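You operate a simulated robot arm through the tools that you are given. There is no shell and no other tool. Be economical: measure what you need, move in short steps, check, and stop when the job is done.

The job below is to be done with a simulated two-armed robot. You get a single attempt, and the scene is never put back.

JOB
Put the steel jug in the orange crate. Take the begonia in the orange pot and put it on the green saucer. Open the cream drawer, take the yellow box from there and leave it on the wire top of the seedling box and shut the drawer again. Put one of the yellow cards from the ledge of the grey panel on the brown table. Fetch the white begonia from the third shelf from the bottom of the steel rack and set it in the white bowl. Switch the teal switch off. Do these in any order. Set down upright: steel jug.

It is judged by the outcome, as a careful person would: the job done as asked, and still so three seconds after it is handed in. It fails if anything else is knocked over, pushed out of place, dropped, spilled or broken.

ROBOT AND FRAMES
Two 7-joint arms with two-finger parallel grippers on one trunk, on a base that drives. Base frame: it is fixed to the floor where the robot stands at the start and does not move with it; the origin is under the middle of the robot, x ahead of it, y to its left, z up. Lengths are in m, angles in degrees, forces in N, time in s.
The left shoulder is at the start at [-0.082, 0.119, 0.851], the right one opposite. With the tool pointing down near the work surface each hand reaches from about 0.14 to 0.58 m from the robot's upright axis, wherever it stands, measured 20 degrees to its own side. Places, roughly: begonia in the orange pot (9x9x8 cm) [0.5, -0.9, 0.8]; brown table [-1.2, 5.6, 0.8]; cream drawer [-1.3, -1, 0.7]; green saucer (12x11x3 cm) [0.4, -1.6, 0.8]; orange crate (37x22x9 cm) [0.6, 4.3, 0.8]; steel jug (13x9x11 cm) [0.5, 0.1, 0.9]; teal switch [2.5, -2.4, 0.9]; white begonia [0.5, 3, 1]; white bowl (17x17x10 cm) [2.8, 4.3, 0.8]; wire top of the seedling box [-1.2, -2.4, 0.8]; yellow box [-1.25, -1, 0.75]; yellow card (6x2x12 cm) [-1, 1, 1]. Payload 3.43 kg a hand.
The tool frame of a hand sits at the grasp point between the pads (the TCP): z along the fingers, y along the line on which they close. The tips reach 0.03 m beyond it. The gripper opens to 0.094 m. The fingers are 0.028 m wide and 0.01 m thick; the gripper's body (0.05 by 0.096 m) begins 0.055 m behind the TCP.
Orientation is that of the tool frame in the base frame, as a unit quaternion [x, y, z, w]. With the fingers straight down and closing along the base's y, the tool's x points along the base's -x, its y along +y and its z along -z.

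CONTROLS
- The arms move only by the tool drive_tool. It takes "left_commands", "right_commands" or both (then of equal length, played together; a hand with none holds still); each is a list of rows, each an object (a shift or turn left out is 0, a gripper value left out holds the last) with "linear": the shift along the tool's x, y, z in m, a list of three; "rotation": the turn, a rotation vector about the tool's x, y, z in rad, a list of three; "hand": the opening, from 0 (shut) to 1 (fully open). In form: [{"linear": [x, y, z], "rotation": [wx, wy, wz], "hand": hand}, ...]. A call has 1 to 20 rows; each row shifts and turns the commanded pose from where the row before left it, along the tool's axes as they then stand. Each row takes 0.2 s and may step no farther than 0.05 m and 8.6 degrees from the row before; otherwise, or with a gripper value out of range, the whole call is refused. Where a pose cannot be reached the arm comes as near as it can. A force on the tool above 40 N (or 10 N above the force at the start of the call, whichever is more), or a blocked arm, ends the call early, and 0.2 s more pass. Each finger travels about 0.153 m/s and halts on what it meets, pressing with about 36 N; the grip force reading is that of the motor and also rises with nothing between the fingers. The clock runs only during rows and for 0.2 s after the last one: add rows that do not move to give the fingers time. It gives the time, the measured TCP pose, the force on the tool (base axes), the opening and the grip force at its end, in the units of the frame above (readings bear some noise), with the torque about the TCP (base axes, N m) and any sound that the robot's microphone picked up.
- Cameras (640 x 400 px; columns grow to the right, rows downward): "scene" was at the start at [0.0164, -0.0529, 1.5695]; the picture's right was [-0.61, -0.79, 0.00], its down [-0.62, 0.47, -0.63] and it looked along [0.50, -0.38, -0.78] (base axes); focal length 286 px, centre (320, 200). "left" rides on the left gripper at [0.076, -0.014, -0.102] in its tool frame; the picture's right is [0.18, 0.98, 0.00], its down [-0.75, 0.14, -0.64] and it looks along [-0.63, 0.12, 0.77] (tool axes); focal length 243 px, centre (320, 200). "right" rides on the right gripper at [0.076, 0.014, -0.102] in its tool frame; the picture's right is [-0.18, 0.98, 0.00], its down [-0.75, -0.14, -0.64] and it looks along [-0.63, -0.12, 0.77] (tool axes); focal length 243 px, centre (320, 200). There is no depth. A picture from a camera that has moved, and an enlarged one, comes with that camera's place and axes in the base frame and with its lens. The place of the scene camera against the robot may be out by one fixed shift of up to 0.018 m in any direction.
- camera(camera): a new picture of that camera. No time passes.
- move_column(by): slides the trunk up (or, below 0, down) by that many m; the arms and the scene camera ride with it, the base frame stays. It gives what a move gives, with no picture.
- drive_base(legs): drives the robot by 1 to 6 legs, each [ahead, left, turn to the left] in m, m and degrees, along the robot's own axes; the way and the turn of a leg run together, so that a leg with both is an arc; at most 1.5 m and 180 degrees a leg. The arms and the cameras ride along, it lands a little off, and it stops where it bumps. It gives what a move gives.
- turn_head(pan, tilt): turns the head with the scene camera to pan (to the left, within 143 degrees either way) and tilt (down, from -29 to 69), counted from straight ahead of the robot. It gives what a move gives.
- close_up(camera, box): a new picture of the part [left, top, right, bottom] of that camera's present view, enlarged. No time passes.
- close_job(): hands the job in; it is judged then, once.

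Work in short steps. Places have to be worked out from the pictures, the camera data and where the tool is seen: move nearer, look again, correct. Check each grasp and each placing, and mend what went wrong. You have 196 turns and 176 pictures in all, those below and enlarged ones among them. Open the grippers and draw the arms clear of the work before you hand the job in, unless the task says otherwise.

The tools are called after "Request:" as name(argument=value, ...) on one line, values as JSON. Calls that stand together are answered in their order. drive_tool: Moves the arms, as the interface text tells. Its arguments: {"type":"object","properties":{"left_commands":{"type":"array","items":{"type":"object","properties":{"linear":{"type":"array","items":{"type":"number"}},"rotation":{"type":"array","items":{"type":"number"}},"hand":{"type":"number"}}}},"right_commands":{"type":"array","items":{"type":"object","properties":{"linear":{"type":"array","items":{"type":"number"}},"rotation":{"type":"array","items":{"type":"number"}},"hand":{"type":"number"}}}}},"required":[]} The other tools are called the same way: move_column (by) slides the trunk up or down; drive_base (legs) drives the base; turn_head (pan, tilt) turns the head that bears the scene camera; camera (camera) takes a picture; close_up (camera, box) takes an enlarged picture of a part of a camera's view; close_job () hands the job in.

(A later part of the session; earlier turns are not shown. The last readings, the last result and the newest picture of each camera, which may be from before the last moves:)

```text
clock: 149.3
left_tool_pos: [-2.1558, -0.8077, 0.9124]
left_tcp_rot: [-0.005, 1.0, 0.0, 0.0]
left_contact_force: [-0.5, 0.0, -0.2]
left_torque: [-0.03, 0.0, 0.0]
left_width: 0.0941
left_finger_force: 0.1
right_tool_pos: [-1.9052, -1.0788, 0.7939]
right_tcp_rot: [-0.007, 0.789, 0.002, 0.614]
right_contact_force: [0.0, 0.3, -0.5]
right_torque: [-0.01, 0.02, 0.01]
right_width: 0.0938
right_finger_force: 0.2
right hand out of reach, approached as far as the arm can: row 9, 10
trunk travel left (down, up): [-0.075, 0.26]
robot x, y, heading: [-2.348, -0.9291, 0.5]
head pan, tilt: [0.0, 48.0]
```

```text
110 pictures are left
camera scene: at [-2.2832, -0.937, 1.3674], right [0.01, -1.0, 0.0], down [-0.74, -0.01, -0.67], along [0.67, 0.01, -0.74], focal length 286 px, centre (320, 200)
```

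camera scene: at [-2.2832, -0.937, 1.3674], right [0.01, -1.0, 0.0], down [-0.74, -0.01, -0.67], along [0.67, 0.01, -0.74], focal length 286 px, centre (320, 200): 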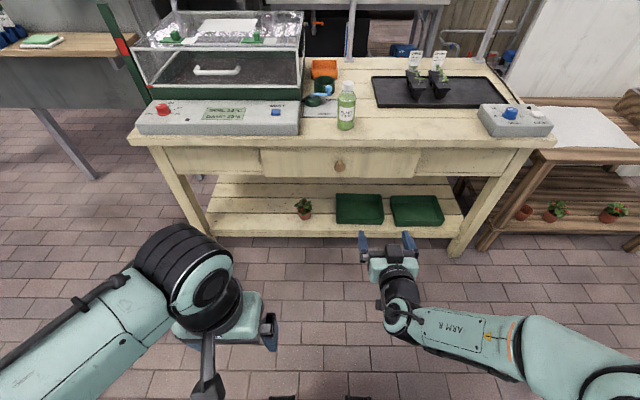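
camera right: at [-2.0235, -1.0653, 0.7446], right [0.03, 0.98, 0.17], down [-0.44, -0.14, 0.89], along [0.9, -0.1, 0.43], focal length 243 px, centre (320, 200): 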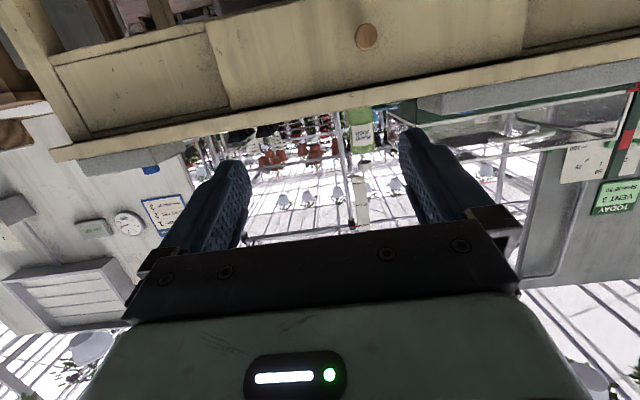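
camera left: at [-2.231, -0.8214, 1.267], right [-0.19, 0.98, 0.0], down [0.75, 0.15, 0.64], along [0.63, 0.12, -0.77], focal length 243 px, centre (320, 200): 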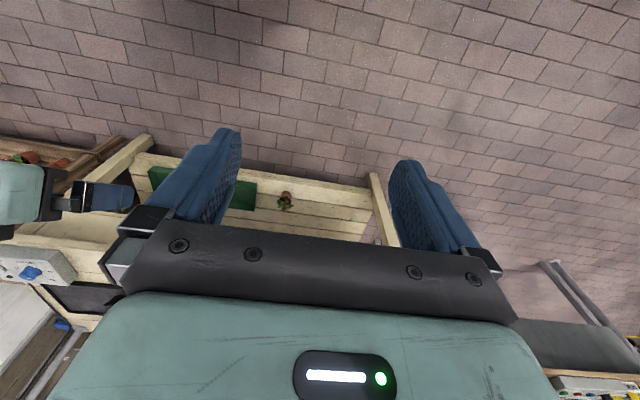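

Hand is ~14° below horizontal (wrist limit); that suffices. Sync the command to that pitch, then lower and shift to the knob line, and look again.

Request:
drive_tool(right_commands=[{"rotation": [0, 0.122, 0]}, {"rotation": [0, 0.122, 0]}, {"linear": [0.0388, 0.029, 0.0097]}, {"linear": [0.0388, 0.029, 0.0097]}, {"linear": [0.0388, 0.029, 0.0097]}, {}])

Request:
camera(camera="right")

```text
clock: 150.7
left_tool_pos: [-2.155, -0.8078, 0.9141]
left_tcp_rot: [-0.005, 1.0, 0.0, 0.0]
left_contact_force: [-0.5, -0.1, -0.7]
left_torque: [0.0, 0.0, 0.02]
left_width: 0.0942
left_finger_force: 0.1
right_tool_pos: [-1.9333, -0.9882, 0.6786]
right_tcp_rot: [-0.007, 0.858, 0.002, 0.514]
right_contact_force: [-0.5, -0.2, 0.0]
right_torque: [0.02, 0.01, 0.01]
right_width: 0.0938
right_finger_force: 0.0
trunk travel left (down, up): [-0.075, 0.26]
robot x, y, heading: [-2.3465, -0.928, 0.5]
head pan, tilt: [0.0, 48.0]
```

```text
109 pictures are left
camera right: at [-2.0603, -0.9765, 0.6595], right [0.07, 0.98, 0.16], down [-0.21, -0.14, 0.97], along [0.97, -0.1, 0.2], focal length 243 px, centre (320, 200)
```

right: 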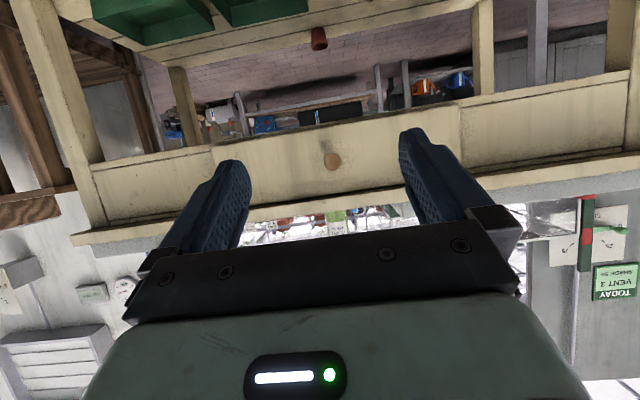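

Knob by hand views: ≈(-1.52, -0.993, 0.685), fingers 28° below horizontal. Drive ahead 0.3 and re-look.

Request:
drive_base(legs=[[0.3, 0, 0]])

Request:
camera(camera="right")

Request:
camera(camera="scene")

```text
clock: 152.8
left_tool_pos: [-1.8606, -0.8041, 0.9135]
left_tcp_rot: [-0.006, 1.0, 0.001, -0.001]
left_contact_force: [-0.7, 0.0, 0.1]
left_torque: [-0.02, -0.01, 0.03]
left_width: 0.0942
left_finger_force: 0.2
right_tool_pos: [-1.639, -0.9871, 0.6784]
right_tcp_rot: [-0.006, 0.857, 0.001, 0.515]
right_contact_force: [0.1, 1.0, 0.4]
right_torque: [0.05, 0.0, -0.01]
right_width: 0.0937
right_finger_force: 0.0
trunk travel left (down, up): [-0.075, 0.26]
robot x, y, heading: [-2.0544, -0.9301, 0.7]
head pan, tilt: [0.0, 48.0]
```

```text
108 pictures are left
camera right: at [-1.7652, -0.9742, 0.6596], right [0.07, 0.98, 0.16], down [-0.21, -0.14, 0.97], along [0.97, -0.1, 0.2], focal length 243 px, centre (320, 200)
```

right: 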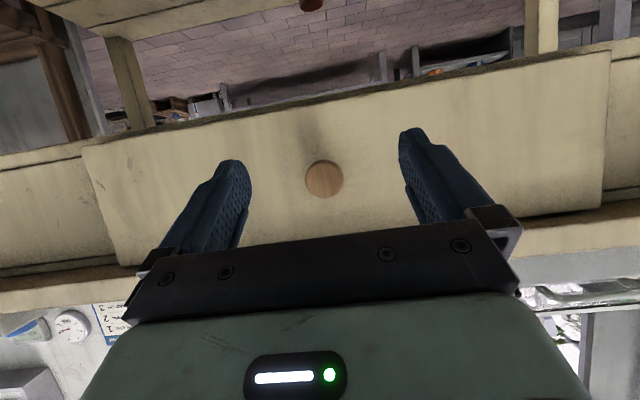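

```text
107 pictures are left
camera scene: at [-1.988, -0.9342, 1.3674], right [0.01, -1.0, 0.0], down [-0.74, -0.01, -0.67], along [0.67, 0.01, -0.74], focal length 286 px, centre (320, 200)
```

scene: 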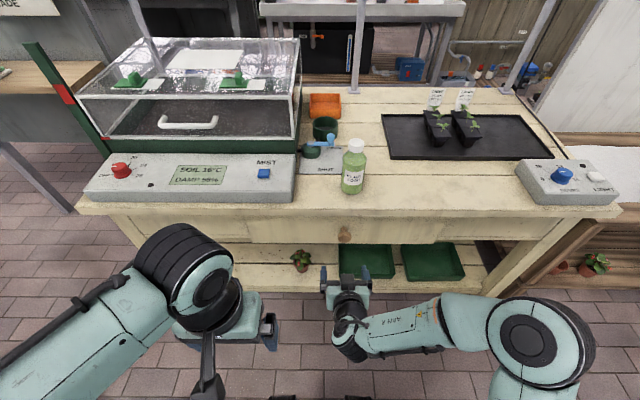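

Knob front at about (-1.52, -0.992, 0.69), 3.8 cm wide. Advance so that it sits between the pads, then close.

Request:
drive_tool(right_commands=[{"linear": [-0.0169, -0.00125, 0.0233]}, {"linear": [-0.0169, -0.00125, 0.0233]}, {"linear": [-0.0169, -0.00125, 0.0233]}, {"linear": [-0.0169, -0.00125, 0.0233]}, {"hand": 0.3}, {"hand": 0.2}, {"hand": 0.2}, {"hand": 0.2}])

Request:
camera(camera="right")

```text
clock: 153.8
left_tool_pos: [-1.8611, -0.805, 0.9136]
left_tcp_rot: [-0.005, 1.0, 0.0, 0.0]
left_contact_force: [1.2, -0.7, -0.9]
left_torque: [0.0, 0.05, 0.01]
left_width: 0.0942
left_finger_force: 0.1
right_tool_pos: [-1.5315, -0.9938, 0.6943]
right_tcp_rot: [-0.001, 0.86, -0.003, 0.511]
right_contact_force: [-22.8, -7.3, 7.7]
right_torque: [0.02, 0.06, -0.71]
right_width: 0.0394
right_finger_force: 9.7
trunk travel left (down, up): [-0.075, 0.26]
robot x, y, heading: [-2.0534, -0.9303, 0.6]
head pan, tilt: [0.0, 48.0]
stopped in row 5 (right hand): the force on the tool passed its limit at 70 N (the readings are from after the stop); the commanded pose is now the measured one
```

```text
106 pictures are left
camera right: at [-1.6587, -0.9792, 0.6769], right [0.09, 0.98, 0.16], down [-0.2, -0.14, 0.97], along [0.97, -0.12, 0.19], focal length 243 px, centre (320, 200)
```

right: 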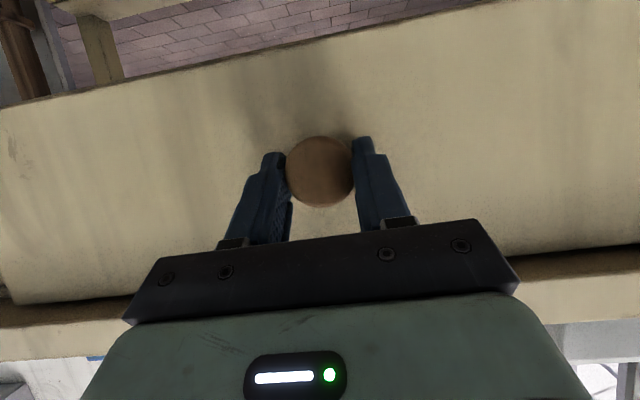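

Tips touched the drawer face and the knob is between the pads. Firm the grip while easing back slightly.

Request:
drive_tool(right_commands=[{"linear": [0.0014, 0, -0.0026], "hand": 0.2}, {"hand": 0.2}, {"hand": 0.2}])

```text
clock: 154.6
left_tool_pos: [-1.8604, -0.8049, 0.9127]
left_tcp_rot: [-0.005, 1.0, 0.0, 0.0]
left_contact_force: [0.0, -0.1, -0.1]
left_torque: [0.01, 0.01, -0.04]
left_width: 0.094
left_finger_force: 0.1
right_tool_pos: [-1.5347, -0.9922, 0.6953]
right_tcp_rot: [-0.004, 0.859, 0.0, 0.512]
right_contact_force: [1.2, -9.2, 1.8]
right_torque: [-0.13, 0.01, -0.25]
right_width: 0.0375
right_finger_force: 45.0
trunk travel left (down, up): [-0.075, 0.26]
robot x, y, heading: [-2.0551, -0.933, 0.5]
head pan, tilt: [0.0, 48.0]
```

Gripped (45 N). Pull the drawer by backing the base 0.15 m, then check.

Request:
drive_base(legs=[[-0.15, 0, 0]])

Request:
camera(camera="scene")

```text
clock: 155.9
left_tool_pos: [-2.0069, -0.8063, 0.9131]
left_tcp_rot: [-0.007, 1.0, 0.001, 0.001]
left_contact_force: [1.0, -0.3, -0.2]
left_torque: [0.02, 0.02, 0.01]
left_width: 0.0938
left_finger_force: 0.0
right_tool_pos: [-1.6829, -0.9922, 0.6948]
right_tcp_rot: [-0.005, 0.859, 0.001, 0.512]
right_contact_force: [0.5, -15.0, 4.6]
right_torque: [-0.23, 0.55, -0.04]
right_width: 0.0374
right_finger_force: 45.0
trunk travel left (down, up): [-0.075, 0.26]
robot x, y, heading: [-2.199, -0.9279, 0.4]
head pan, tilt: [0.0, 48.0]
```

```text
105 pictures are left
camera scene: at [-2.1362, -0.937, 1.3674], right [0.01, -1.0, 0.0], down [-0.74, -0.01, -0.67], along [0.67, 0.01, -0.74], focal length 286 px, centre (320, 200)
```

scene: 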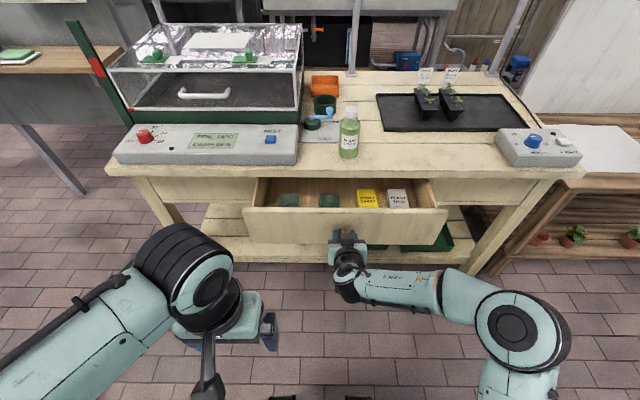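

Drawer slides; a yellow box is visible. Pull 0.09 more and zoom.

Request:
drive_base(legs=[[-0.09, 0, 0]])

Request:
close_up(camera="scene", box=[230, 130, 470, 280])

```text
clock: 157.0
left_tool_pos: [-2.0958, -0.8058, 0.9143]
left_tcp_rot: [-0.006, 1.0, -0.001, -0.001]
left_contact_force: [0.1, -0.9, -0.4]
left_torque: [0.0, -0.01, -0.02]
left_width: 0.0941
left_finger_force: 0.1
right_tool_pos: [-1.7707, -0.9923, 0.695]
right_tcp_rot: [-0.005, 0.859, 0.001, 0.511]
right_contact_force: [1.6, 1.7, 0.3]
right_torque: [0.02, 0.55, 0.16]
right_width: 0.0375
right_finger_force: 44.7
trunk travel left (down, up): [-0.075, 0.26]
robot x, y, heading: [-2.289, -0.9278, 0.7]
head pan, tilt: [0.0, 48.0]
```

```text
2.67 times, centred on (350, 205) of scene
camera zoom: at [-2.2242, -0.9365, 1.3674], right [0.01, -1.0, 0.0], down [-0.74, -0.01, -0.67], along [0.67, 0.01, -0.74], focal length 761 px, centre (240, 187)
```

zoom: 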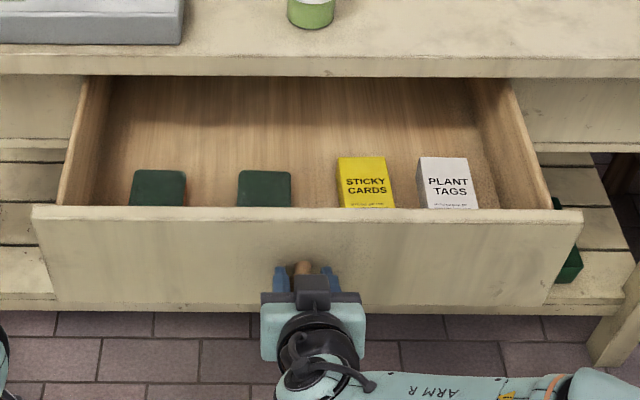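

Yellow "sticky cards" box at about (-1.64, -1.07). Release the knob, back off, raise the trunk, and pitch the hand down.

Request:
drive_tool(right_commands=[{"hand": 1.0}, {"hand": 1.0}, {"linear": [0, 0, -0.03]}, {"linear": [0, 0, -0.04]}, {"linear": [0, 0, -0.03]}])

Request:
move_column(by=0.25)

Request:
drive_tool(right_commands=[{"rotation": [0, 0.135, 0]}, {"rotation": [0, 0.135, 0]}, {"rotation": [0, 0.135, 0]}, {"rotation": [0, 0.135, 0]}, {"rotation": [0, 0.135, 0]}, {"rotation": [0, 0.135, 0]}, {"rotation": [0, 0.135, 0]}, {"rotation": [0, 0.135, 0]}, {}])

Request:
drive_base(legs=[[0.16, 0, 0]])

Request:
camera(camera="right")

Request:
camera(camera="scene")

```text
clock: 158.2
left_tool_pos: [-2.0962, -0.8053, 0.9136]
left_tcp_rot: [-0.006, 1.0, 0.002, 0.0]
left_contact_force: [0.7, -0.5, 0.1]
left_torque: [0.03, 0.02, 0.0]
left_width: 0.0941
left_finger_force: 0.1
right_tool_pos: [-1.8584, -0.9952, 0.7427]
right_tcp_rot: [-0.005, 0.859, 0.001, 0.511]
right_contact_force: [-0.7, 0.4, 0.4]
right_torque: [-0.03, 0.02, -0.04]
right_width: 0.0941
right_finger_force: 0.0
trunk travel left (down, up): [-0.075, 0.26]
robot x, y, heading: [-2.2858, -0.9309, 0.6]
head pan, tilt: [0.0, 48.0]
```

```text
clock: 160.8
left_tool_pos: [-2.0972, -0.8063, 1.1622]
left_tcp_rot: [-0.006, 1.0, 0.0, 0.0]
left_contact_force: [0.4, -0.1, -1.0]
left_torque: [0.02, -0.02, 0.02]
left_width: 0.0938
left_finger_force: 0.1
right_tool_pos: [-1.8592, -0.9943, 0.9919]
right_tcp_rot: [-0.005, 0.859, 0.001, 0.512]
right_contact_force: [-0.2, -0.3, -0.8]
right_torque: [-0.03, 0.0, 0.0]
right_width: 0.0939
right_finger_force: 0.0
trunk travel left (down, up): [-0.325, 0.01]
robot x, y, heading: [-2.2872, -0.9293, 0.8]
head pan, tilt: [0.0, 48.0]
```

```text
clock: 162.8
left_tool_pos: [-2.0963, -0.8048, 1.1634]
left_tcp_rot: [-0.006, 1.0, 0.0, -0.002]
left_contact_force: [-0.7, 0.0, 0.1]
left_torque: [0.01, 0.04, 0.0]
left_width: 0.094
left_finger_force: 0.0
right_tool_pos: [-1.8581, -0.9939, 0.9919]
right_tcp_rot: [-0.005, 1.0, -0.001, -0.003]
right_contact_force: [-0.1, 0.2, 0.7]
right_torque: [0.01, 0.02, 0.06]
right_width: 0.094
right_finger_force: 0.2
trunk travel left (down, up): [-0.325, 0.01]
robot x, y, heading: [-2.2917, -0.9318, 0.3]
head pan, tilt: [0.0, 48.0]
```

```text
clock: 164.2
left_tool_pos: [-1.9375, -0.8045, 1.1631]
left_tcp_rot: [-0.006, 1.0, 0.0, -0.001]
left_contact_force: [-0.1, -0.6, -0.4]
left_torque: [-0.02, 0.02, 0.01]
left_width: 0.0939
left_finger_force: 0.1
right_tool_pos: [-1.6993, -0.9899, 0.9917]
right_tcp_rot: [-0.005, 1.0, -0.002, -0.002]
right_contact_force: [0.8, -0.5, -0.6]
right_torque: [-0.01, -0.03, -0.01]
right_width: 0.094
right_finger_force: 0.1
trunk travel left (down, up): [-0.325, 0.01]
robot x, y, heading: [-2.1301, -0.9312, 0.8]
head pan, tilt: [0.0, 48.0]
```

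```text
103 pictures are left
camera right: at [-1.7758, -0.9765, 1.0952], right [0.17, 0.98, -0.01], down [0.76, -0.13, 0.64], along [0.63, -0.11, -0.77], focal length 243 px, centre (320, 200)
```

right: 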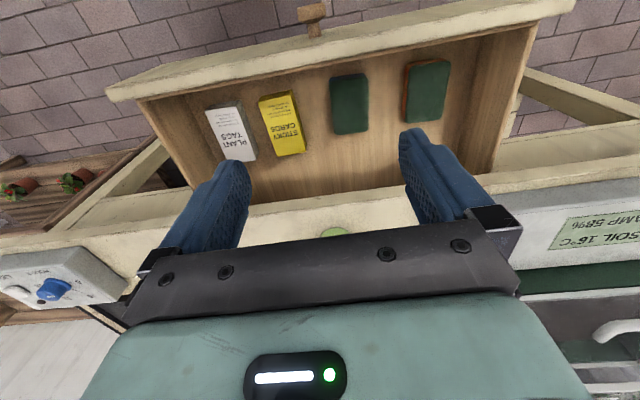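

```text
102 pictures are left
camera scene: at [-2.0961, -0.9351, 1.6276], right [0.01, -1.0, 0.0], down [-0.74, -0.01, -0.67], along [0.67, 0.01, -0.74], focal length 286 px, centre (320, 200)
```

scene: 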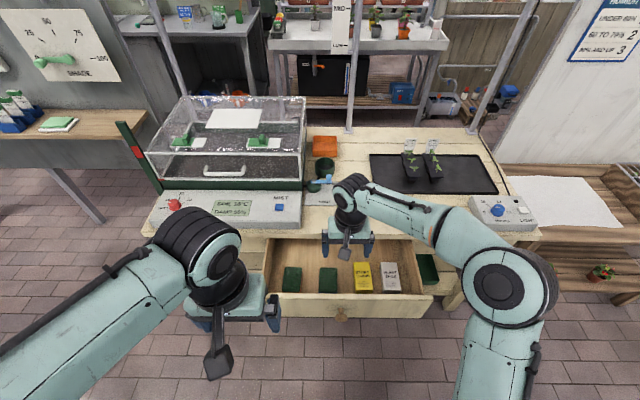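

Request:
close_up(camera="right", box=[180, 50, 370, 180])

```text
3.08 times, centred on (275, 115) of right
camera zoom: at [-1.7758, -0.9765, 1.0952], right [0.17, 0.98, -0.01], down [0.76, -0.13, 0.64], along [0.63, -0.11, -0.77], focal length 746 px, centre (458, 462)
```

zoom: 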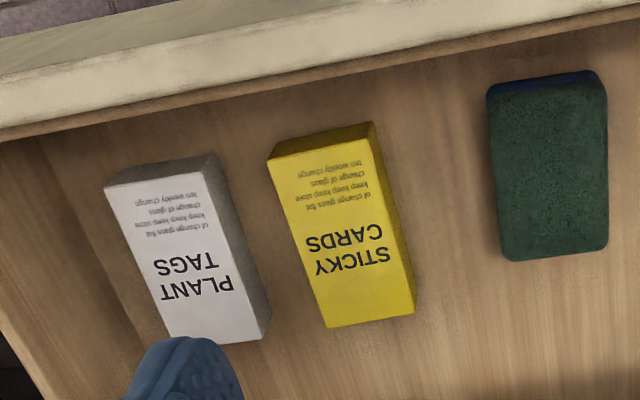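

Box is flat, ≈5 × 10.6 cm, axis-aligned, centre ≈(-1.61, -1.073). Move above it with fingers part-open and down to z≈0.80.

Request:
drive_tool(right_commands=[{"linear": [-0.0185, -0.021, 0.0], "hand": 0.85}, {"linear": [-0.0185, -0.021, 0.0]}, {"linear": [-0.0185, -0.021, 0.0475]}, {"linear": [-0.0185, -0.021, 0.0475]}, {"linear": [0, 0, 0.0475]}, {"linear": [0, 0, 0.0475]}, {}])

Request:
camera(camera="right")

Request:
close_up(camera="scene", box=[260, 200, 460, 330])

```text
refused: row 3 steps farther than a row can; nothing moved
```

```text
100 pictures are left
camera right: at [-1.7758, -0.9765, 1.0952], right [0.17, 0.98, -0.01], down [0.76, -0.13, 0.64], along [0.63, -0.11, -0.77], focal length 243 px, centre (320, 200)
```

right: 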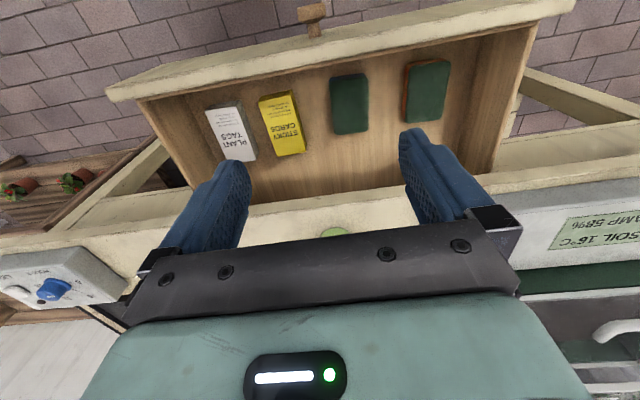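

```text
3.08 times, centred on (360, 265) of scene
camera zoom: at [-2.0961, -0.9351, 1.6276], right [0.01, -1.0, 0.0], down [-0.74, -0.01, -0.67], along [0.67, 0.01, -0.74], focal length 879 px, centre (197, 0)
```

zoom: 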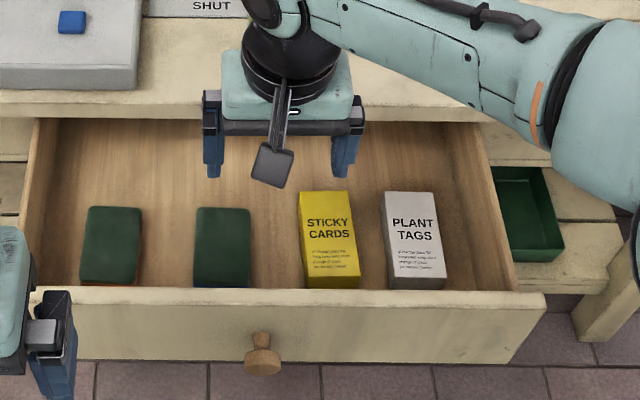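

Step limit exceeded; retry with smaller steps.

Request:
drive_tool(right_commands=[{"linear": [-0.018, -0.0215, 0.0], "hand": 0.85}, {"linear": [-0.018, -0.0215, 0.0]}, {"linear": [-0.018, -0.0215, 0.04]}, {"linear": [-0.018, -0.0215, 0.04]}, {"linear": [0, 0, 0.045]}, {"linear": [0, 0, 0.045]}, {}])

Request:
camera(camera="right")

Request:
close_up(camera="scene", box=[260, 200, 460, 330])

```text
clock: 165.8
left_tool_pos: [-1.9371, -0.804, 1.163]
left_tcp_rot: [-0.007, 1.0, 0.0, 0.0]
left_contact_force: [0.3, 0.0, 0.2]
left_torque: [-0.01, 0.03, 0.01]
left_width: 0.0937
left_finger_force: 0.2
right_tool_pos: [-1.6276, -1.0737, 0.8236]
right_tcp_rot: [-0.006, 1.0, -0.001, -0.003]
right_contact_force: [0.8, -0.2, 0.1]
right_torque: [-0.01, -0.02, 0.02]
right_width: 0.0799
right_finger_force: 0.0
trunk travel left (down, up): [-0.325, 0.01]
robot x, y, heading: [-2.1302, -0.9302, 0.8]
head pan, tilt: [0.0, 48.0]
```

```text
98 pictures are left
camera right: at [-1.7035, -1.0603, 0.9273], right [0.17, 0.98, -0.01], down [0.76, -0.13, 0.64], along [0.63, -0.11, -0.77], focal length 243 px, centre (320, 200)
```

right: 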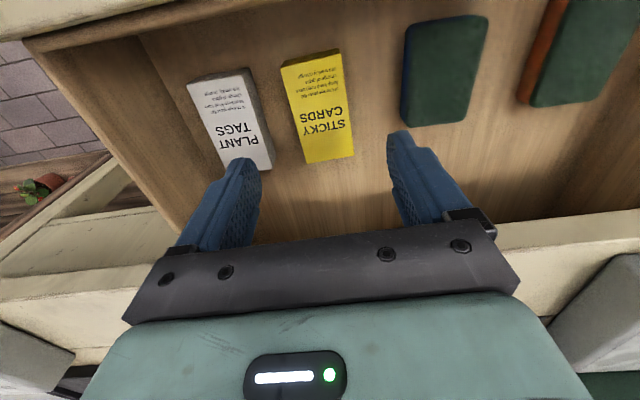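

```text
3.08 times, centred on (360, 265) of scene
camera zoom: at [-2.0959, -0.935, 1.6278], right [0.01, -1.0, 0.0], down [-0.74, -0.01, -0.67], along [0.67, 0.01, -0.74], focal length 879 px, centre (197, 0)
```

zoom: 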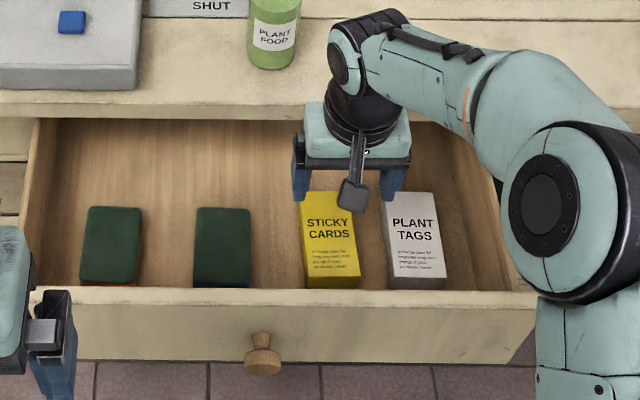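

TCP is centred over the box. Narrow slightly and descend to z≈0.69.

Request:
drive_tool(right_commands=[{"hand": 0.74, "linear": [0, -0.001, 0.03]}, {"linear": [0, 0, 0.04]}, {"linear": [0, 0, 0.035]}, {"linear": [0, 0, 0.02]}, {"linear": [0, 0, 0.01]}, {}])

Request:
camera(camera="right")

```text
clock: 167.2
left_tool_pos: [-1.9381, -0.8041, 1.163]
left_tcp_rot: [-0.006, 1.0, 0.0, -0.001]
left_contact_force: [-0.4, -0.3, -0.6]
left_torque: [0.0, 0.02, -0.01]
left_width: 0.0941
left_finger_force: 0.1
right_tool_pos: [-1.6287, -1.0786, 0.6861]
right_tcp_rot: [-0.006, 1.0, -0.003, -0.003]
right_contact_force: [0.1, -1.2, 0.0]
right_torque: [0.02, 0.0, -0.03]
right_width: 0.0698
right_finger_force: 0.0
trunk travel left (down, up): [-0.325, 0.01]
robot x, y, heading: [-2.1284, -0.9285, 0.4]
head pan, tilt: [0.0, 48.0]
```

```text
96 pictures are left
camera right: at [-1.7036, -1.0643, 0.7892], right [0.17, 0.98, -0.01], down [0.76, -0.13, 0.64], along [0.63, -0.11, -0.77], focal length 243 px, centre (320, 200)
```

right: 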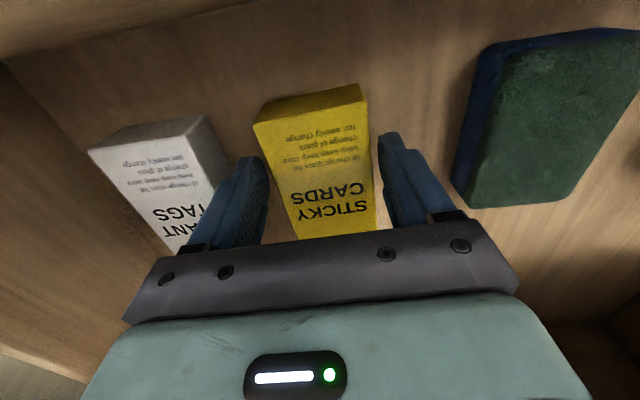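

Box is between the fingers. Lower 6 mm and close.

Request:
drive_tool(right_commands=[{"linear": [0, 0, 0.006]}, {"hand": 0.4}, {"hand": 0.3}, {"hand": 0.3}, {"linear": [0, 0, -0.02]}, {"linear": [0, 0, -0.04]}, {"linear": [0, 0, -0.045]}, {"linear": [0, 0, -0.045]}, {"linear": [0, 0, -0.045]}, {"linear": [0, 0, -0.045]}, {}])

Request:
camera(camera="right")

Request:
camera(camera="scene")

```text
clock: 169.6
left_tool_pos: [-1.9369, -0.803, 1.1627]
left_tcp_rot: [-0.006, 1.0, 0.0, -0.002]
left_contact_force: [-0.7, -0.1, 0.4]
left_torque: [0.0, 0.05, 0.0]
left_width: 0.0939
left_finger_force: 0.0
right_tool_pos: [-1.6264, -1.0759, 0.9215]
right_tcp_rot: [-0.006, 1.0, -0.001, -0.003]
right_contact_force: [1.1, -0.7, -1.3]
right_torque: [-0.04, 0.05, 0.01]
right_width: 0.0592
right_finger_force: 35.9
trunk travel left (down, up): [-0.325, 0.01]
robot x, y, heading: [-2.1322, -0.9275, 0.6]
head pan, tilt: [0.0, 48.0]
```

```text
95 pictures are left
camera right: at [-1.7017, -1.0625, 1.0248], right [0.17, 0.98, -0.01], down [0.76, -0.13, 0.64], along [0.63, -0.11, -0.77], focal length 243 px, centre (320, 200)
```

right: 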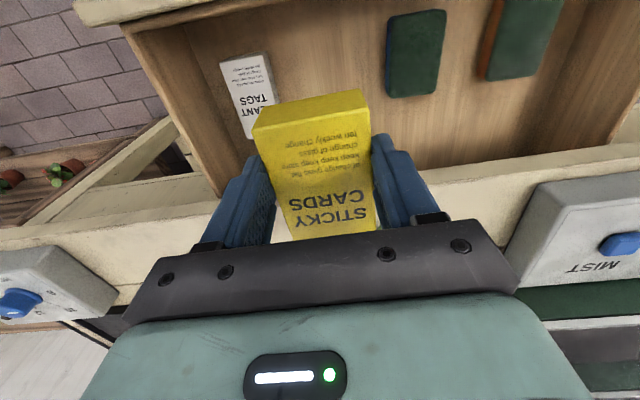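

```text
94 pictures are left
camera scene: at [-2.0953, -0.9352, 1.6278], right [0.01, -1.0, 0.0], down [-0.74, -0.01, -0.67], along [0.67, 0.01, -0.74], focal length 286 px, centre (320, 200)
```

scene: 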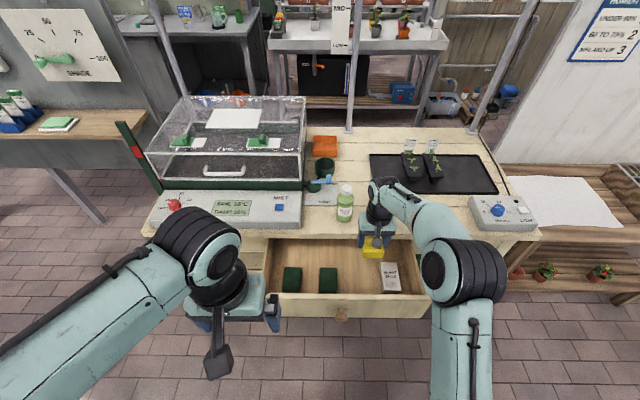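

Yellow box held. Now I back the base a little, retract the right hand with the box, and prepare the left hand (tilted 45°) to push the drawer shut.

Request:
drive_base(legs=[[-0.15, 0, 0]])

Request:
drive_tool(left_commands=[{"linear": [-0.043, -0.022, 0], "hand": 0.0}, {"linear": [-0.043, -0.022, 0]}, {"linear": [-0.043, -0.022, 0]}, {"linear": [-0.043, -0.022, 0]}, {"linear": [-0.043, -0.022, 0]}, {"linear": [-0.043, -0.022, 0]}, {"rotation": [0, -0.131, 0]}, {"rotation": [0, -0.131, 0]}, {"rotation": [0, -0.131, 0]}, {"rotation": [0, -0.131, 0]}, {"rotation": [0, -0.131, 0]}, {"rotation": [0, -0.131, 0]}, {}], right_commands=[{"linear": [0.0375, 0, -0.02]}, {"linear": [0.0375, 0, -0.02]}, {"linear": [0.0375, 0, -0.02]}, {"linear": [0.0375, 0, -0.02]}, {}, {}, {}, {}, {}, {}, {}, {}, {}])

Request:
drive_tool(left_commands=[{"linear": [0.0283, 0, 0.0283]}, {"linear": [0.0283, 0, 0.0283]}, {"linear": [0.0283, 0, 0.0283]}, {"linear": [0.0283, 0, 0.0283]}, {"linear": [0.0283, 0, 0.0283]}, {"linear": [0.0283, 0, 0.0283]}, {"linear": [0.0283, 0, 0.0283]}, {"linear": [0.0283, 0, 0.0283]}, {"linear": [0.0283, 0, 0.0283]}, {"linear": [0.0283, 0, 0.0283]}])

Request:
camera(camera="left")

Request:
camera(camera="scene")

```text
clock: 171.0
left_tool_pos: [-2.0914, -0.8051, 1.1632]
left_tcp_rot: [-0.007, 1.0, 0.0, 0.0]
left_contact_force: [0.0, 0.2, -0.5]
left_torque: [-0.01, -0.02, 0.0]
left_width: 0.0938
left_finger_force: 0.1
right_tool_pos: [-1.7798, -1.0785, 0.9222]
right_tcp_rot: [-0.006, 1.0, -0.002, -0.003]
right_contact_force: [-0.4, 0.0, -0.7]
right_torque: [0.01, 0.02, 0.01]
right_width: 0.0593
right_finger_force: 35.4
trunk travel left (down, up): [-0.325, 0.01]
robot x, y, heading: [-2.2839, -0.9334, 0.6]
head pan, tilt: [0.0, 48.0]
```

```text
clock: 173.8
left_tool_pos: [-1.8323, -0.9334, 1.1627]
left_tcp_rot: [-0.006, 0.924, 0.003, 0.383]
left_contact_force: [-0.5, -0.3, -0.6]
left_torque: [0.02, 0.02, 0.0]
left_width: 0.0002
left_finger_force: 32.8
right_tool_pos: [-1.9301, -1.0837, 1.0006]
right_tcp_rot: [-0.006, 1.0, -0.002, -0.003]
right_contact_force: [0.1, -0.1, -1.6]
right_torque: [0.01, 0.02, -0.03]
right_width: 0.059
right_finger_force: 36.1
trunk travel left (down, up): [-0.325, 0.01]
robot x, y, heading: [-2.2848, -0.9326, 0.6]
head pan, tilt: [0.0, 48.0]
```

```text
clock: 176.0
left_tool_pos: [-1.8343, -0.9354, 0.761]
left_tcp_rot: [-0.007, 0.924, 0.002, 0.383]
left_contact_force: [-0.1, 0.0, -0.2]
left_torque: [-0.01, 0.01, -0.02]
left_width: 0.0
left_finger_force: 33.0
right_tool_pos: [-1.9317, -1.0822, 1.0005]
right_tcp_rot: [-0.006, 1.0, -0.002, -0.003]
right_contact_force: [-0.7, -0.3, -1.3]
right_torque: [-0.02, 0.03, 0.0]
right_width: 0.0591
right_finger_force: 36.1
trunk travel left (down, up): [-0.325, 0.01]
robot x, y, heading: [-2.2876, -0.9289, 0.9]
head pan, tilt: [0.0, 48.0]
```

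```text
93 pictures are left
camera left: at [-1.9597, -0.951, 0.7798], right [-0.14, 0.98, -0.13], down [0.08, 0.14, 0.99], along [0.99, 0.13, -0.1], focal length 243 px, centre (320, 200)
```

left: 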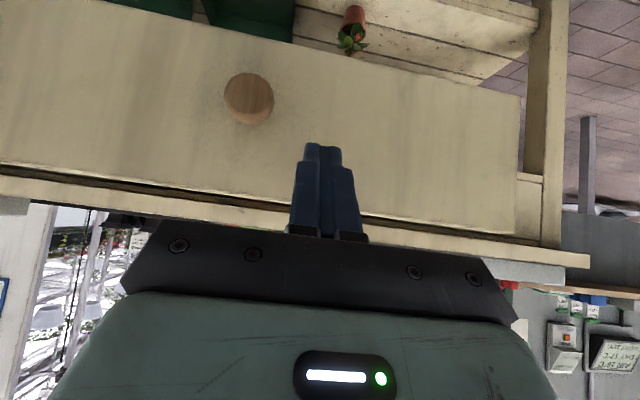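

```text
92 pictures are left
camera scene: at [-2.2501, -0.9368, 1.6278], right [0.01, -1.0, 0.0], down [-0.74, -0.01, -0.67], along [0.67, 0.01, -0.74], focal length 286 px, centre (320, 200)
```

scene: 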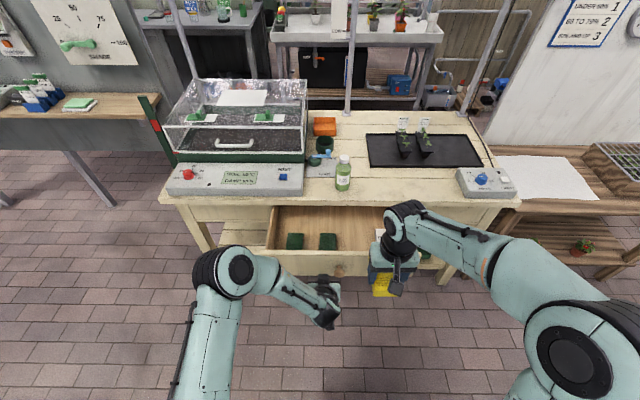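

Lower the fingertips 5 cm to face centre height and push by driving forward 0.25 first.

Request:
drive_tool(left_commands=[{"linear": [0.0283, 0, 0.0283]}, {"linear": [0.008, 0, 0.008]}])

Request:
drive_base(legs=[[0.25, 0, 0]])

Request:
camera(camera="scene")

```text
clock: 176.6
left_tool_pos: [-1.8337, -0.9356, 0.7101]
left_tcp_rot: [-0.006, 0.924, 0.003, 0.382]
left_contact_force: [-0.8, -0.3, -0.3]
left_torque: [0.03, 0.02, 0.01]
left_width: 0.0002
left_finger_force: 33.1
right_tool_pos: [-1.9316, -1.0828, 1.0001]
right_tcp_rot: [-0.006, 1.0, -0.002, -0.003]
right_contact_force: [-0.8, 0.1, -1.3]
right_torque: [-0.02, 0.05, 0.02]
right_width: 0.0592
right_finger_force: 35.7
trunk travel left (down, up): [-0.325, 0.01]
robot x, y, heading: [-2.2846, -0.933, 0.7]
head pan, tilt: [0.0, 48.0]
```

```text
clock: 178.5
left_tool_pos: [-1.5782, -0.9314, 0.7092]
left_tcp_rot: [-0.009, 0.924, 0.004, 0.383]
left_contact_force: [-0.6, 0.9, 0.0]
left_torque: [0.02, 0.01, 0.02]
left_width: 0.0001
left_finger_force: 32.9
right_tool_pos: [-1.6766, -1.078, 0.9998]
right_tcp_rot: [-0.008, 1.0, -0.002, -0.002]
right_contact_force: [-0.1, 0.2, -2.0]
right_torque: [-0.03, 0.02, -0.04]
right_width: 0.059
right_finger_force: 36.4
trunk travel left (down, up): [-0.325, 0.01]
robot x, y, heading: [-2.0303, -0.9237, 1.0]
head pan, tilt: [0.0, 48.0]
```

```text
91 pictures are left
camera scene: at [-1.9956, -0.9331, 1.6276], right [0.02, -1.0, 0.0], down [-0.74, -0.01, -0.67], along [0.67, 0.01, -0.74], focal length 286 px, centre (320, 200)
```

scene: 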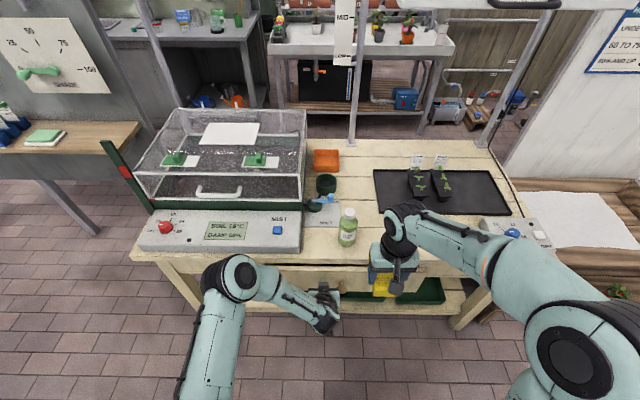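

Almost shut. Push the rest with the arm in 1 cm steps until it resists.

Request:
drive_tool(left_commands=[{"linear": [-0.0085, 0, 0.0085]}, {"linear": [-0.0085, 0, 0.0085]}, {"linear": [-0.0085, 0, 0.0085]}, {"linear": [-0.0071, 0, 0.0071]}, {"linear": [-0.0071, 0, 0.0071]}, {"linear": [-0.0036, 0, 0.0036]}, {"linear": [-0.0036, 0, 0.0036]}])

Request:
camera(camera="left")

```text
clock: 179.8
left_tool_pos: [-1.5301, -0.9319, 0.7063]
left_tcp_rot: [-0.007, 0.927, 0.002, 0.375]
left_contact_force: [-20.8, 3.5, 8.5]
left_torque: [0.01, 0.03, 0.05]
left_width: 0.0
left_finger_force: 32.8
right_tool_pos: [-1.677, -1.0768, 1.0013]
right_tcp_rot: [-0.009, 1.0, -0.003, -0.003]
right_contact_force: [0.0, -0.1, -1.4]
right_torque: [0.0, 0.11, 0.02]
right_width: 0.0593
right_finger_force: 35.7
trunk travel left (down, up): [-0.325, 0.01]
robot x, y, heading: [-2.0314, -0.9253, 1.0]
head pan, tilt: [0.0, 48.0]
stopped in row 6 (left hand): the force on the tool passed its limit at 45 N (the readings are from after the stop); the commanded pose is now the measured one
```

```text
90 pictures are left
camera left: at [-1.6558, -0.948, 0.7282], right [-0.14, 0.98, -0.13], down [0.09, 0.15, 0.98], along [0.98, 0.13, -0.11], focal length 243 px, centre (320, 200)
```

left: 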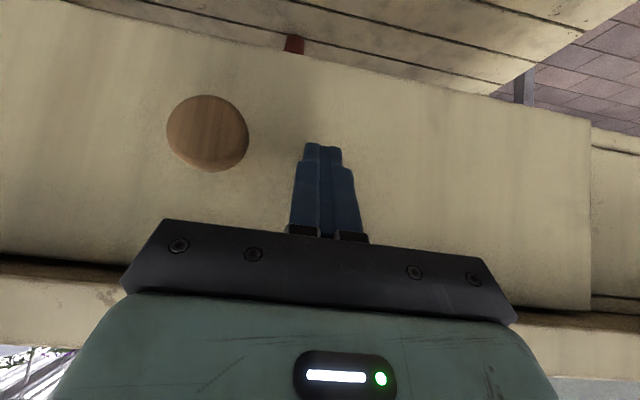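

Face position matches its original shut place (~1 mm). Withdraw the left hand, then drive back and south to the seedling box.

Request:
drive_tool(left_commands=[{"linear": [0.0283, 0, -0.0283]}, {"linear": [0.0283, 0, -0.0283]}, {"linear": [0.0283, 0, -0.0283]}, {"linear": [-0.0283, 0, -0.0283]}, {"linear": [-0.0283, 0, -0.0283]}, {"linear": [-0.0283, 0, -0.0283]}, {"linear": [-0.0283, 0, -0.0283]}, {"linear": [-0.0283, 0, -0.0283]}, {"linear": [-0.0283, 0, -0.0283]}, {"linear": [-0.0283, 0, -0.0283]}])

Request:
drive_base(legs=[[-0.1, 0, -1.0], [0, -1.22, 0]])

Request:
turn_head(pan=-20, tilt=45)

Request:
camera(camera="scene")

```text
clock: 182.0
left_tool_pos: [-1.6481, -0.934, 0.988]
left_tcp_rot: [-0.006, 0.926, 0.002, 0.377]
left_contact_force: [-0.7, -0.9, -0.8]
left_torque: [0.02, 0.0, -0.02]
left_width: 0.0002
left_finger_force: 32.8
right_tool_pos: [-1.6775, -1.0782, 1.0019]
right_tcp_rot: [-0.008, 1.0, -0.002, -0.003]
right_contact_force: [0.3, 0.0, -1.9]
right_torque: [0.0, 0.04, 0.0]
right_width: 0.0592
right_finger_force: 36.6
trunk travel left (down, up): [-0.325, 0.01]
robot x, y, heading: [-2.0341, -0.9295, 1.0]
head pan, tilt: [0.0, 48.0]
```

```text
clock: 193.9
left_tool_pos: [-1.7383, -2.1725, 0.9884]
left_tcp_rot: [-0.007, 0.926, 0.002, 0.377]
left_contact_force: [0.4, -0.3, 0.6]
left_torque: [0.01, 0.0, 0.02]
left_width: 0.0
left_finger_force: 33.0
right_tool_pos: [-1.7697, -2.3169, 1.0013]
right_tcp_rot: [-0.007, 1.0, -0.003, -0.002]
right_contact_force: [-0.5, -0.2, -1.5]
right_torque: [0.01, -0.02, 0.01]
right_width: 0.0593
right_finger_force: 36.3
trunk travel left (down, up): [-0.325, 0.01]
robot x, y, heading: [-2.1211, -2.1676, 0.8]
head pan, tilt: [0.0, 48.0]
```

```text
clock: 194.7
left_tool_pos: [-1.7385, -2.1727, 0.9896]
left_tcp_rot: [-0.007, 0.926, 0.002, 0.377]
left_contact_force: [0.5, -1.0, -0.6]
left_torque: [-0.01, 0.02, -0.01]
left_width: 0.0
left_finger_force: 32.8
right_tool_pos: [-1.7689, -2.3169, 1.0019]
right_tcp_rot: [-0.008, 1.0, -0.001, -0.003]
right_contact_force: [-0.9, -0.3, -1.1]
right_torque: [-0.02, 0.02, -0.01]
right_width: 0.0593
right_finger_force: 36.1
trunk travel left (down, up): [-0.325, 0.01]
robot x, y, heading: [-2.1212, -2.1658, 1.0]
head pan, tilt: [-20.0, 45.0]
```

```text
89 pictures are left
camera scene: at [-2.0904, -2.1995, 1.632], right [-0.33, -0.95, 0.0], down [-0.67, 0.23, -0.71], along [0.67, -0.23, -0.71], focal length 286 px, centre (320, 200)
```

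scene: 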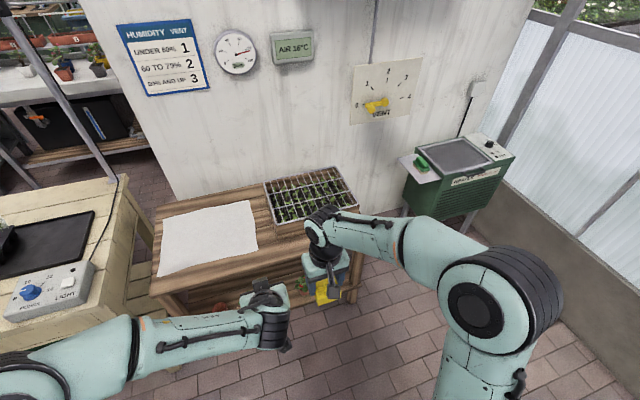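

Wire-top seedling box: top ≈(-1.27, -2.43), z≈0.82. Retract the left hand, drive forward 0.3 / right 0.1, and look with the right camera.

Request:
drive_tool(left_commands=[{"linear": [0.0265, 0, -0.0265]}, {"linear": [0.0265, 0, -0.0265]}, {"linear": [0.0265, 0, -0.0265]}, {"linear": [0.0265, 0, -0.0265]}])

Request:
drive_base(legs=[[0.3, -0.1, -0.8]])

Request:
camera(camera="right")

Request:
camera(camera="scene")

```text
clock: 195.7
left_tool_pos: [-1.882, -2.1804, 0.9941]
left_tcp_rot: [-0.007, 0.926, 0.003, 0.377]
left_contact_force: [-0.3, -0.5, -1.0]
left_torque: [0.03, 0.0, 0.01]
left_width: 0.0001
left_finger_force: 33.3
left hand out of reach, approached as far as the arm can: row 4
right_tool_pos: [-1.7702, -2.3168, 1.0008]
right_tcp_rot: [-0.009, 1.0, -0.002, -0.003]
right_contact_force: [-0.4, 0.6, -1.0]
right_torque: [-0.01, 0.02, -0.04]
right_width: 0.059
right_finger_force: 35.9
trunk travel left (down, up): [-0.325, 0.01]
robot x, y, heading: [-2.1221, -2.1675, 0.8]
head pan, tilt: [-20.0, 45.0]
```

```text
clock: 197.8
left_tool_pos: [-1.5843, -2.2778, 0.9945]
left_tcp_rot: [-0.003, 0.927, 0.002, 0.376]
left_contact_force: [-0.4, 0.0, -0.4]
left_torque: [0.02, 0.01, 0.02]
left_width: 0.0
left_finger_force: 33.0
right_tool_pos: [-1.4734, -2.4158, 1.0001]
right_tcp_rot: [-0.003, 1.0, -0.002, -0.002]
right_contact_force: [-0.6, -0.1, -1.0]
right_torque: [0.04, 0.06, -0.03]
right_width: 0.0593
right_finger_force: 36.0
trunk travel left (down, up): [-0.325, 0.01]
robot x, y, heading: [-1.8271, -2.2628, 0.3]
head pan, tilt: [-20.0, 45.0]
```

```text
88 pictures are left
camera right: at [-1.5492, -2.4014, 1.1043], right [0.18, 0.98, -0.01], down [0.76, -0.13, 0.64], along [0.63, -0.12, -0.77], focal length 243 px, centre (320, 200)
```

right: 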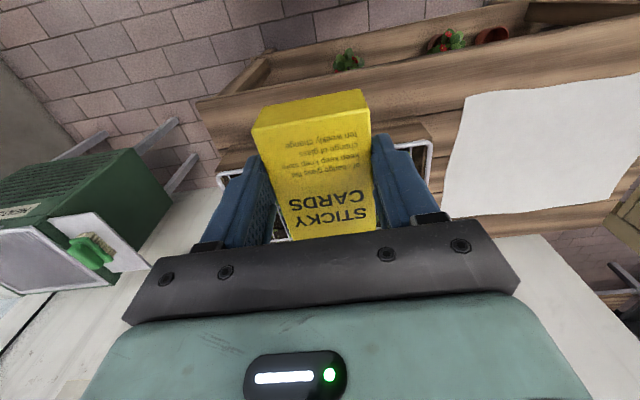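

```text
87 pictures are left
camera scene: at [-1.7938, -2.2959, 1.6318], right [-0.34, -0.94, 0.0], down [-0.67, 0.24, -0.71], along [0.67, -0.24, -0.71], focal length 286 px, centre (320, 200)
```

scene: 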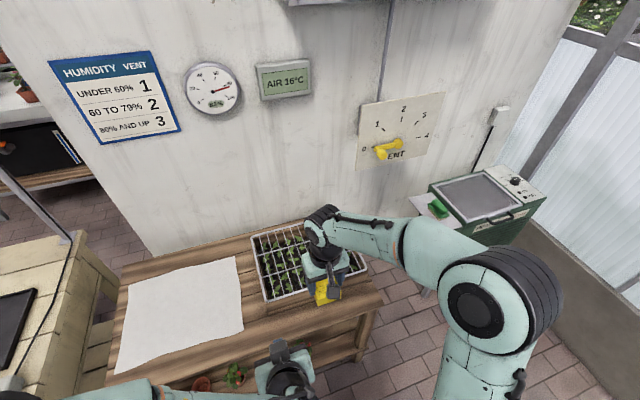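

Box top near edge at x≈-1.386, centre y≈-2.434. Move the box over its centre and down to z≈0.90.

Request:
drive_tool(right_commands=[{"linear": [-0.045, -0.004, 0]}, {"linear": [-0.045, -0.004, 0]}, {"linear": [-0.045, -0.004, 0]}, {"linear": [-0.045, -0.004, 0]}, {"linear": [0, 0, 0.04]}, {"linear": [0, 0, 0.04]}, {"linear": [0, 0, 0.02]}, {}])

Request:
camera(camera="right")

Request:
close_up(camera="scene", box=[220, 190, 400, 320])

```text
clock: 199.6
left_tool_pos: [-1.5837, -2.2776, 0.9953]
left_tcp_rot: [-0.003, 0.926, 0.001, 0.377]
left_contact_force: [-0.4, -0.4, -0.3]
left_torque: [-0.01, 0.01, -0.01]
left_width: 0.0
left_finger_force: 32.6
right_tool_pos: [-1.295, -2.4309, 0.9013]
right_tcp_rot: [-0.003, 1.0, -0.001, -0.002]
right_contact_force: [0.1, 0.1, -0.8]
right_torque: [0.0, 0.05, -0.01]
right_width: 0.0591
right_finger_force: 36.2
trunk travel left (down, up): [-0.325, 0.01]
robot x, y, heading: [-1.8245, -2.2638, 0.5]
head pan, tilt: [-20.0, 45.0]
```

```text
86 pictures are left
camera right: at [-1.3706, -2.4164, 1.006], right [0.18, 0.98, 0.0], down [0.76, -0.13, 0.64], along [0.63, -0.12, -0.77], focal length 243 px, centre (320, 200)
```

right: 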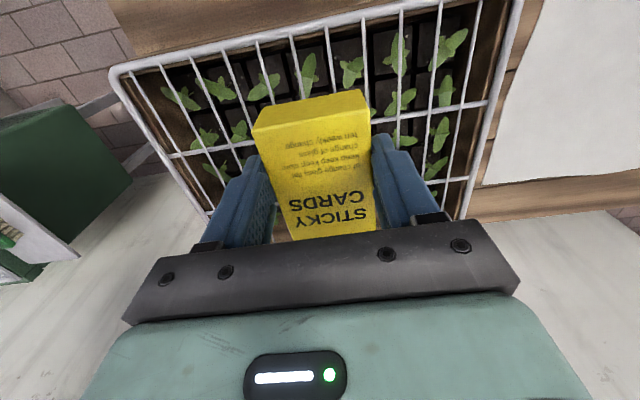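

```text
3.08 times, centred on (310, 255) of scene
camera zoom: at [-1.7937, -2.2957, 1.632], right [-0.34, -0.94, 0.0], down [-0.67, 0.24, -0.71], along [0.67, -0.24, -0.71], focal length 879 px, centre (351, 31)
```

zoom: 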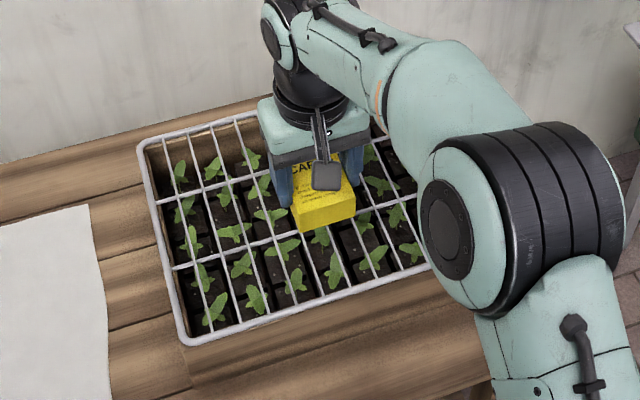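

The box is over the mesh. Descend carefully until contact.

Request:
drive_tool(right_commands=[{"linear": [0, 0, 0.012]}, {"linear": [0, 0, 0.012]}, {"linear": [0, 0, 0.006]}, {"linear": [0, 0, 0.005]}, {"linear": [0, 0, 0.004]}, {}])

Request:
camera(camera="right")

```text
clock: 201.0
left_tool_pos: [-1.5852, -2.2777, 0.9945]
left_tcp_rot: [-0.002, 0.927, 0.001, 0.376]
left_contact_force: [0.5, 0.0, 0.3]
left_torque: [0.0, -0.01, 0.01]
left_width: 0.0
left_finger_force: 33.2
right_tool_pos: [-1.2948, -2.43, 0.862]
right_tcp_rot: [-0.003, 1.0, -0.002, -0.003]
right_contact_force: [0.5, 0.4, -1.6]
right_torque: [-0.02, 0.04, -0.03]
right_width: 0.0589
right_finger_force: 36.0
trunk travel left (down, up): [-0.325, 0.01]
robot x, y, heading: [-1.8264, -2.2654, 0.3]
head pan, tilt: [-20.0, 45.0]
```

```text
84 pictures are left
camera right: at [-1.3695, -2.4163, 0.9646], right [0.18, 0.98, -0.01], down [0.76, -0.13, 0.64], along [0.63, -0.12, -0.77], focal length 243 px, centre (320, 200)
```

right: 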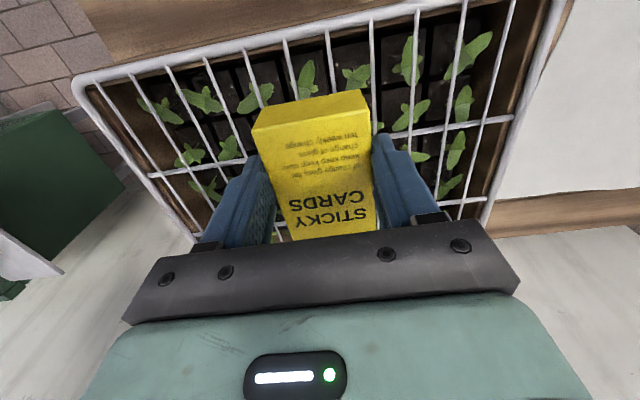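

Geometry suggests the mesh is nearer z≈0.78–0.80; continue lowering in small steps.

Request:
drive_tool(right_commands=[{"linear": [0, 0, 0.01]}, {"linear": [0, 0, 0.008]}, {"linear": [0, 0, 0.005]}, {"linear": [0, 0, 0.004]}, {"linear": [0, 0, 0.004]}, {}])

Request:
close_up(camera="scene", box=[220, 190, 400, 320])

```text
clock: 202.4
left_tool_pos: [-1.5838, -2.2787, 0.9948]
left_tcp_rot: [-0.003, 0.926, 0.001, 0.377]
left_contact_force: [-0.3, -0.1, -0.2]
left_torque: [-0.01, 0.0, -0.01]
left_width: 0.0001
left_finger_force: 33.1
right_tool_pos: [-1.2945, -2.4303, 0.829]
right_tcp_rot: [-0.002, 1.0, -0.002, -0.002]
right_contact_force: [0.4, 0.0, -1.7]
right_torque: [0.0, 0.03, -0.02]
right_width: 0.0594
right_finger_force: 35.9
trunk travel left (down, up): [-0.325, 0.01]
robot x, y, heading: [-1.8266, -2.261, 0.5]
head pan, tilt: [-20.0, 45.0]
```

```text
3.08 times, centred on (310, 255) of scene
camera zoom: at [-1.7937, -2.2958, 1.632], right [-0.34, -0.94, 0.0], down [-0.67, 0.24, -0.71], along [0.67, -0.24, -0.71], focal length 879 px, centre (351, 31)
```

zoom: 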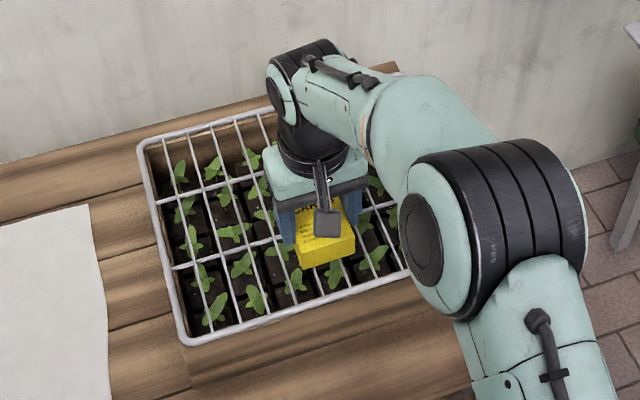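

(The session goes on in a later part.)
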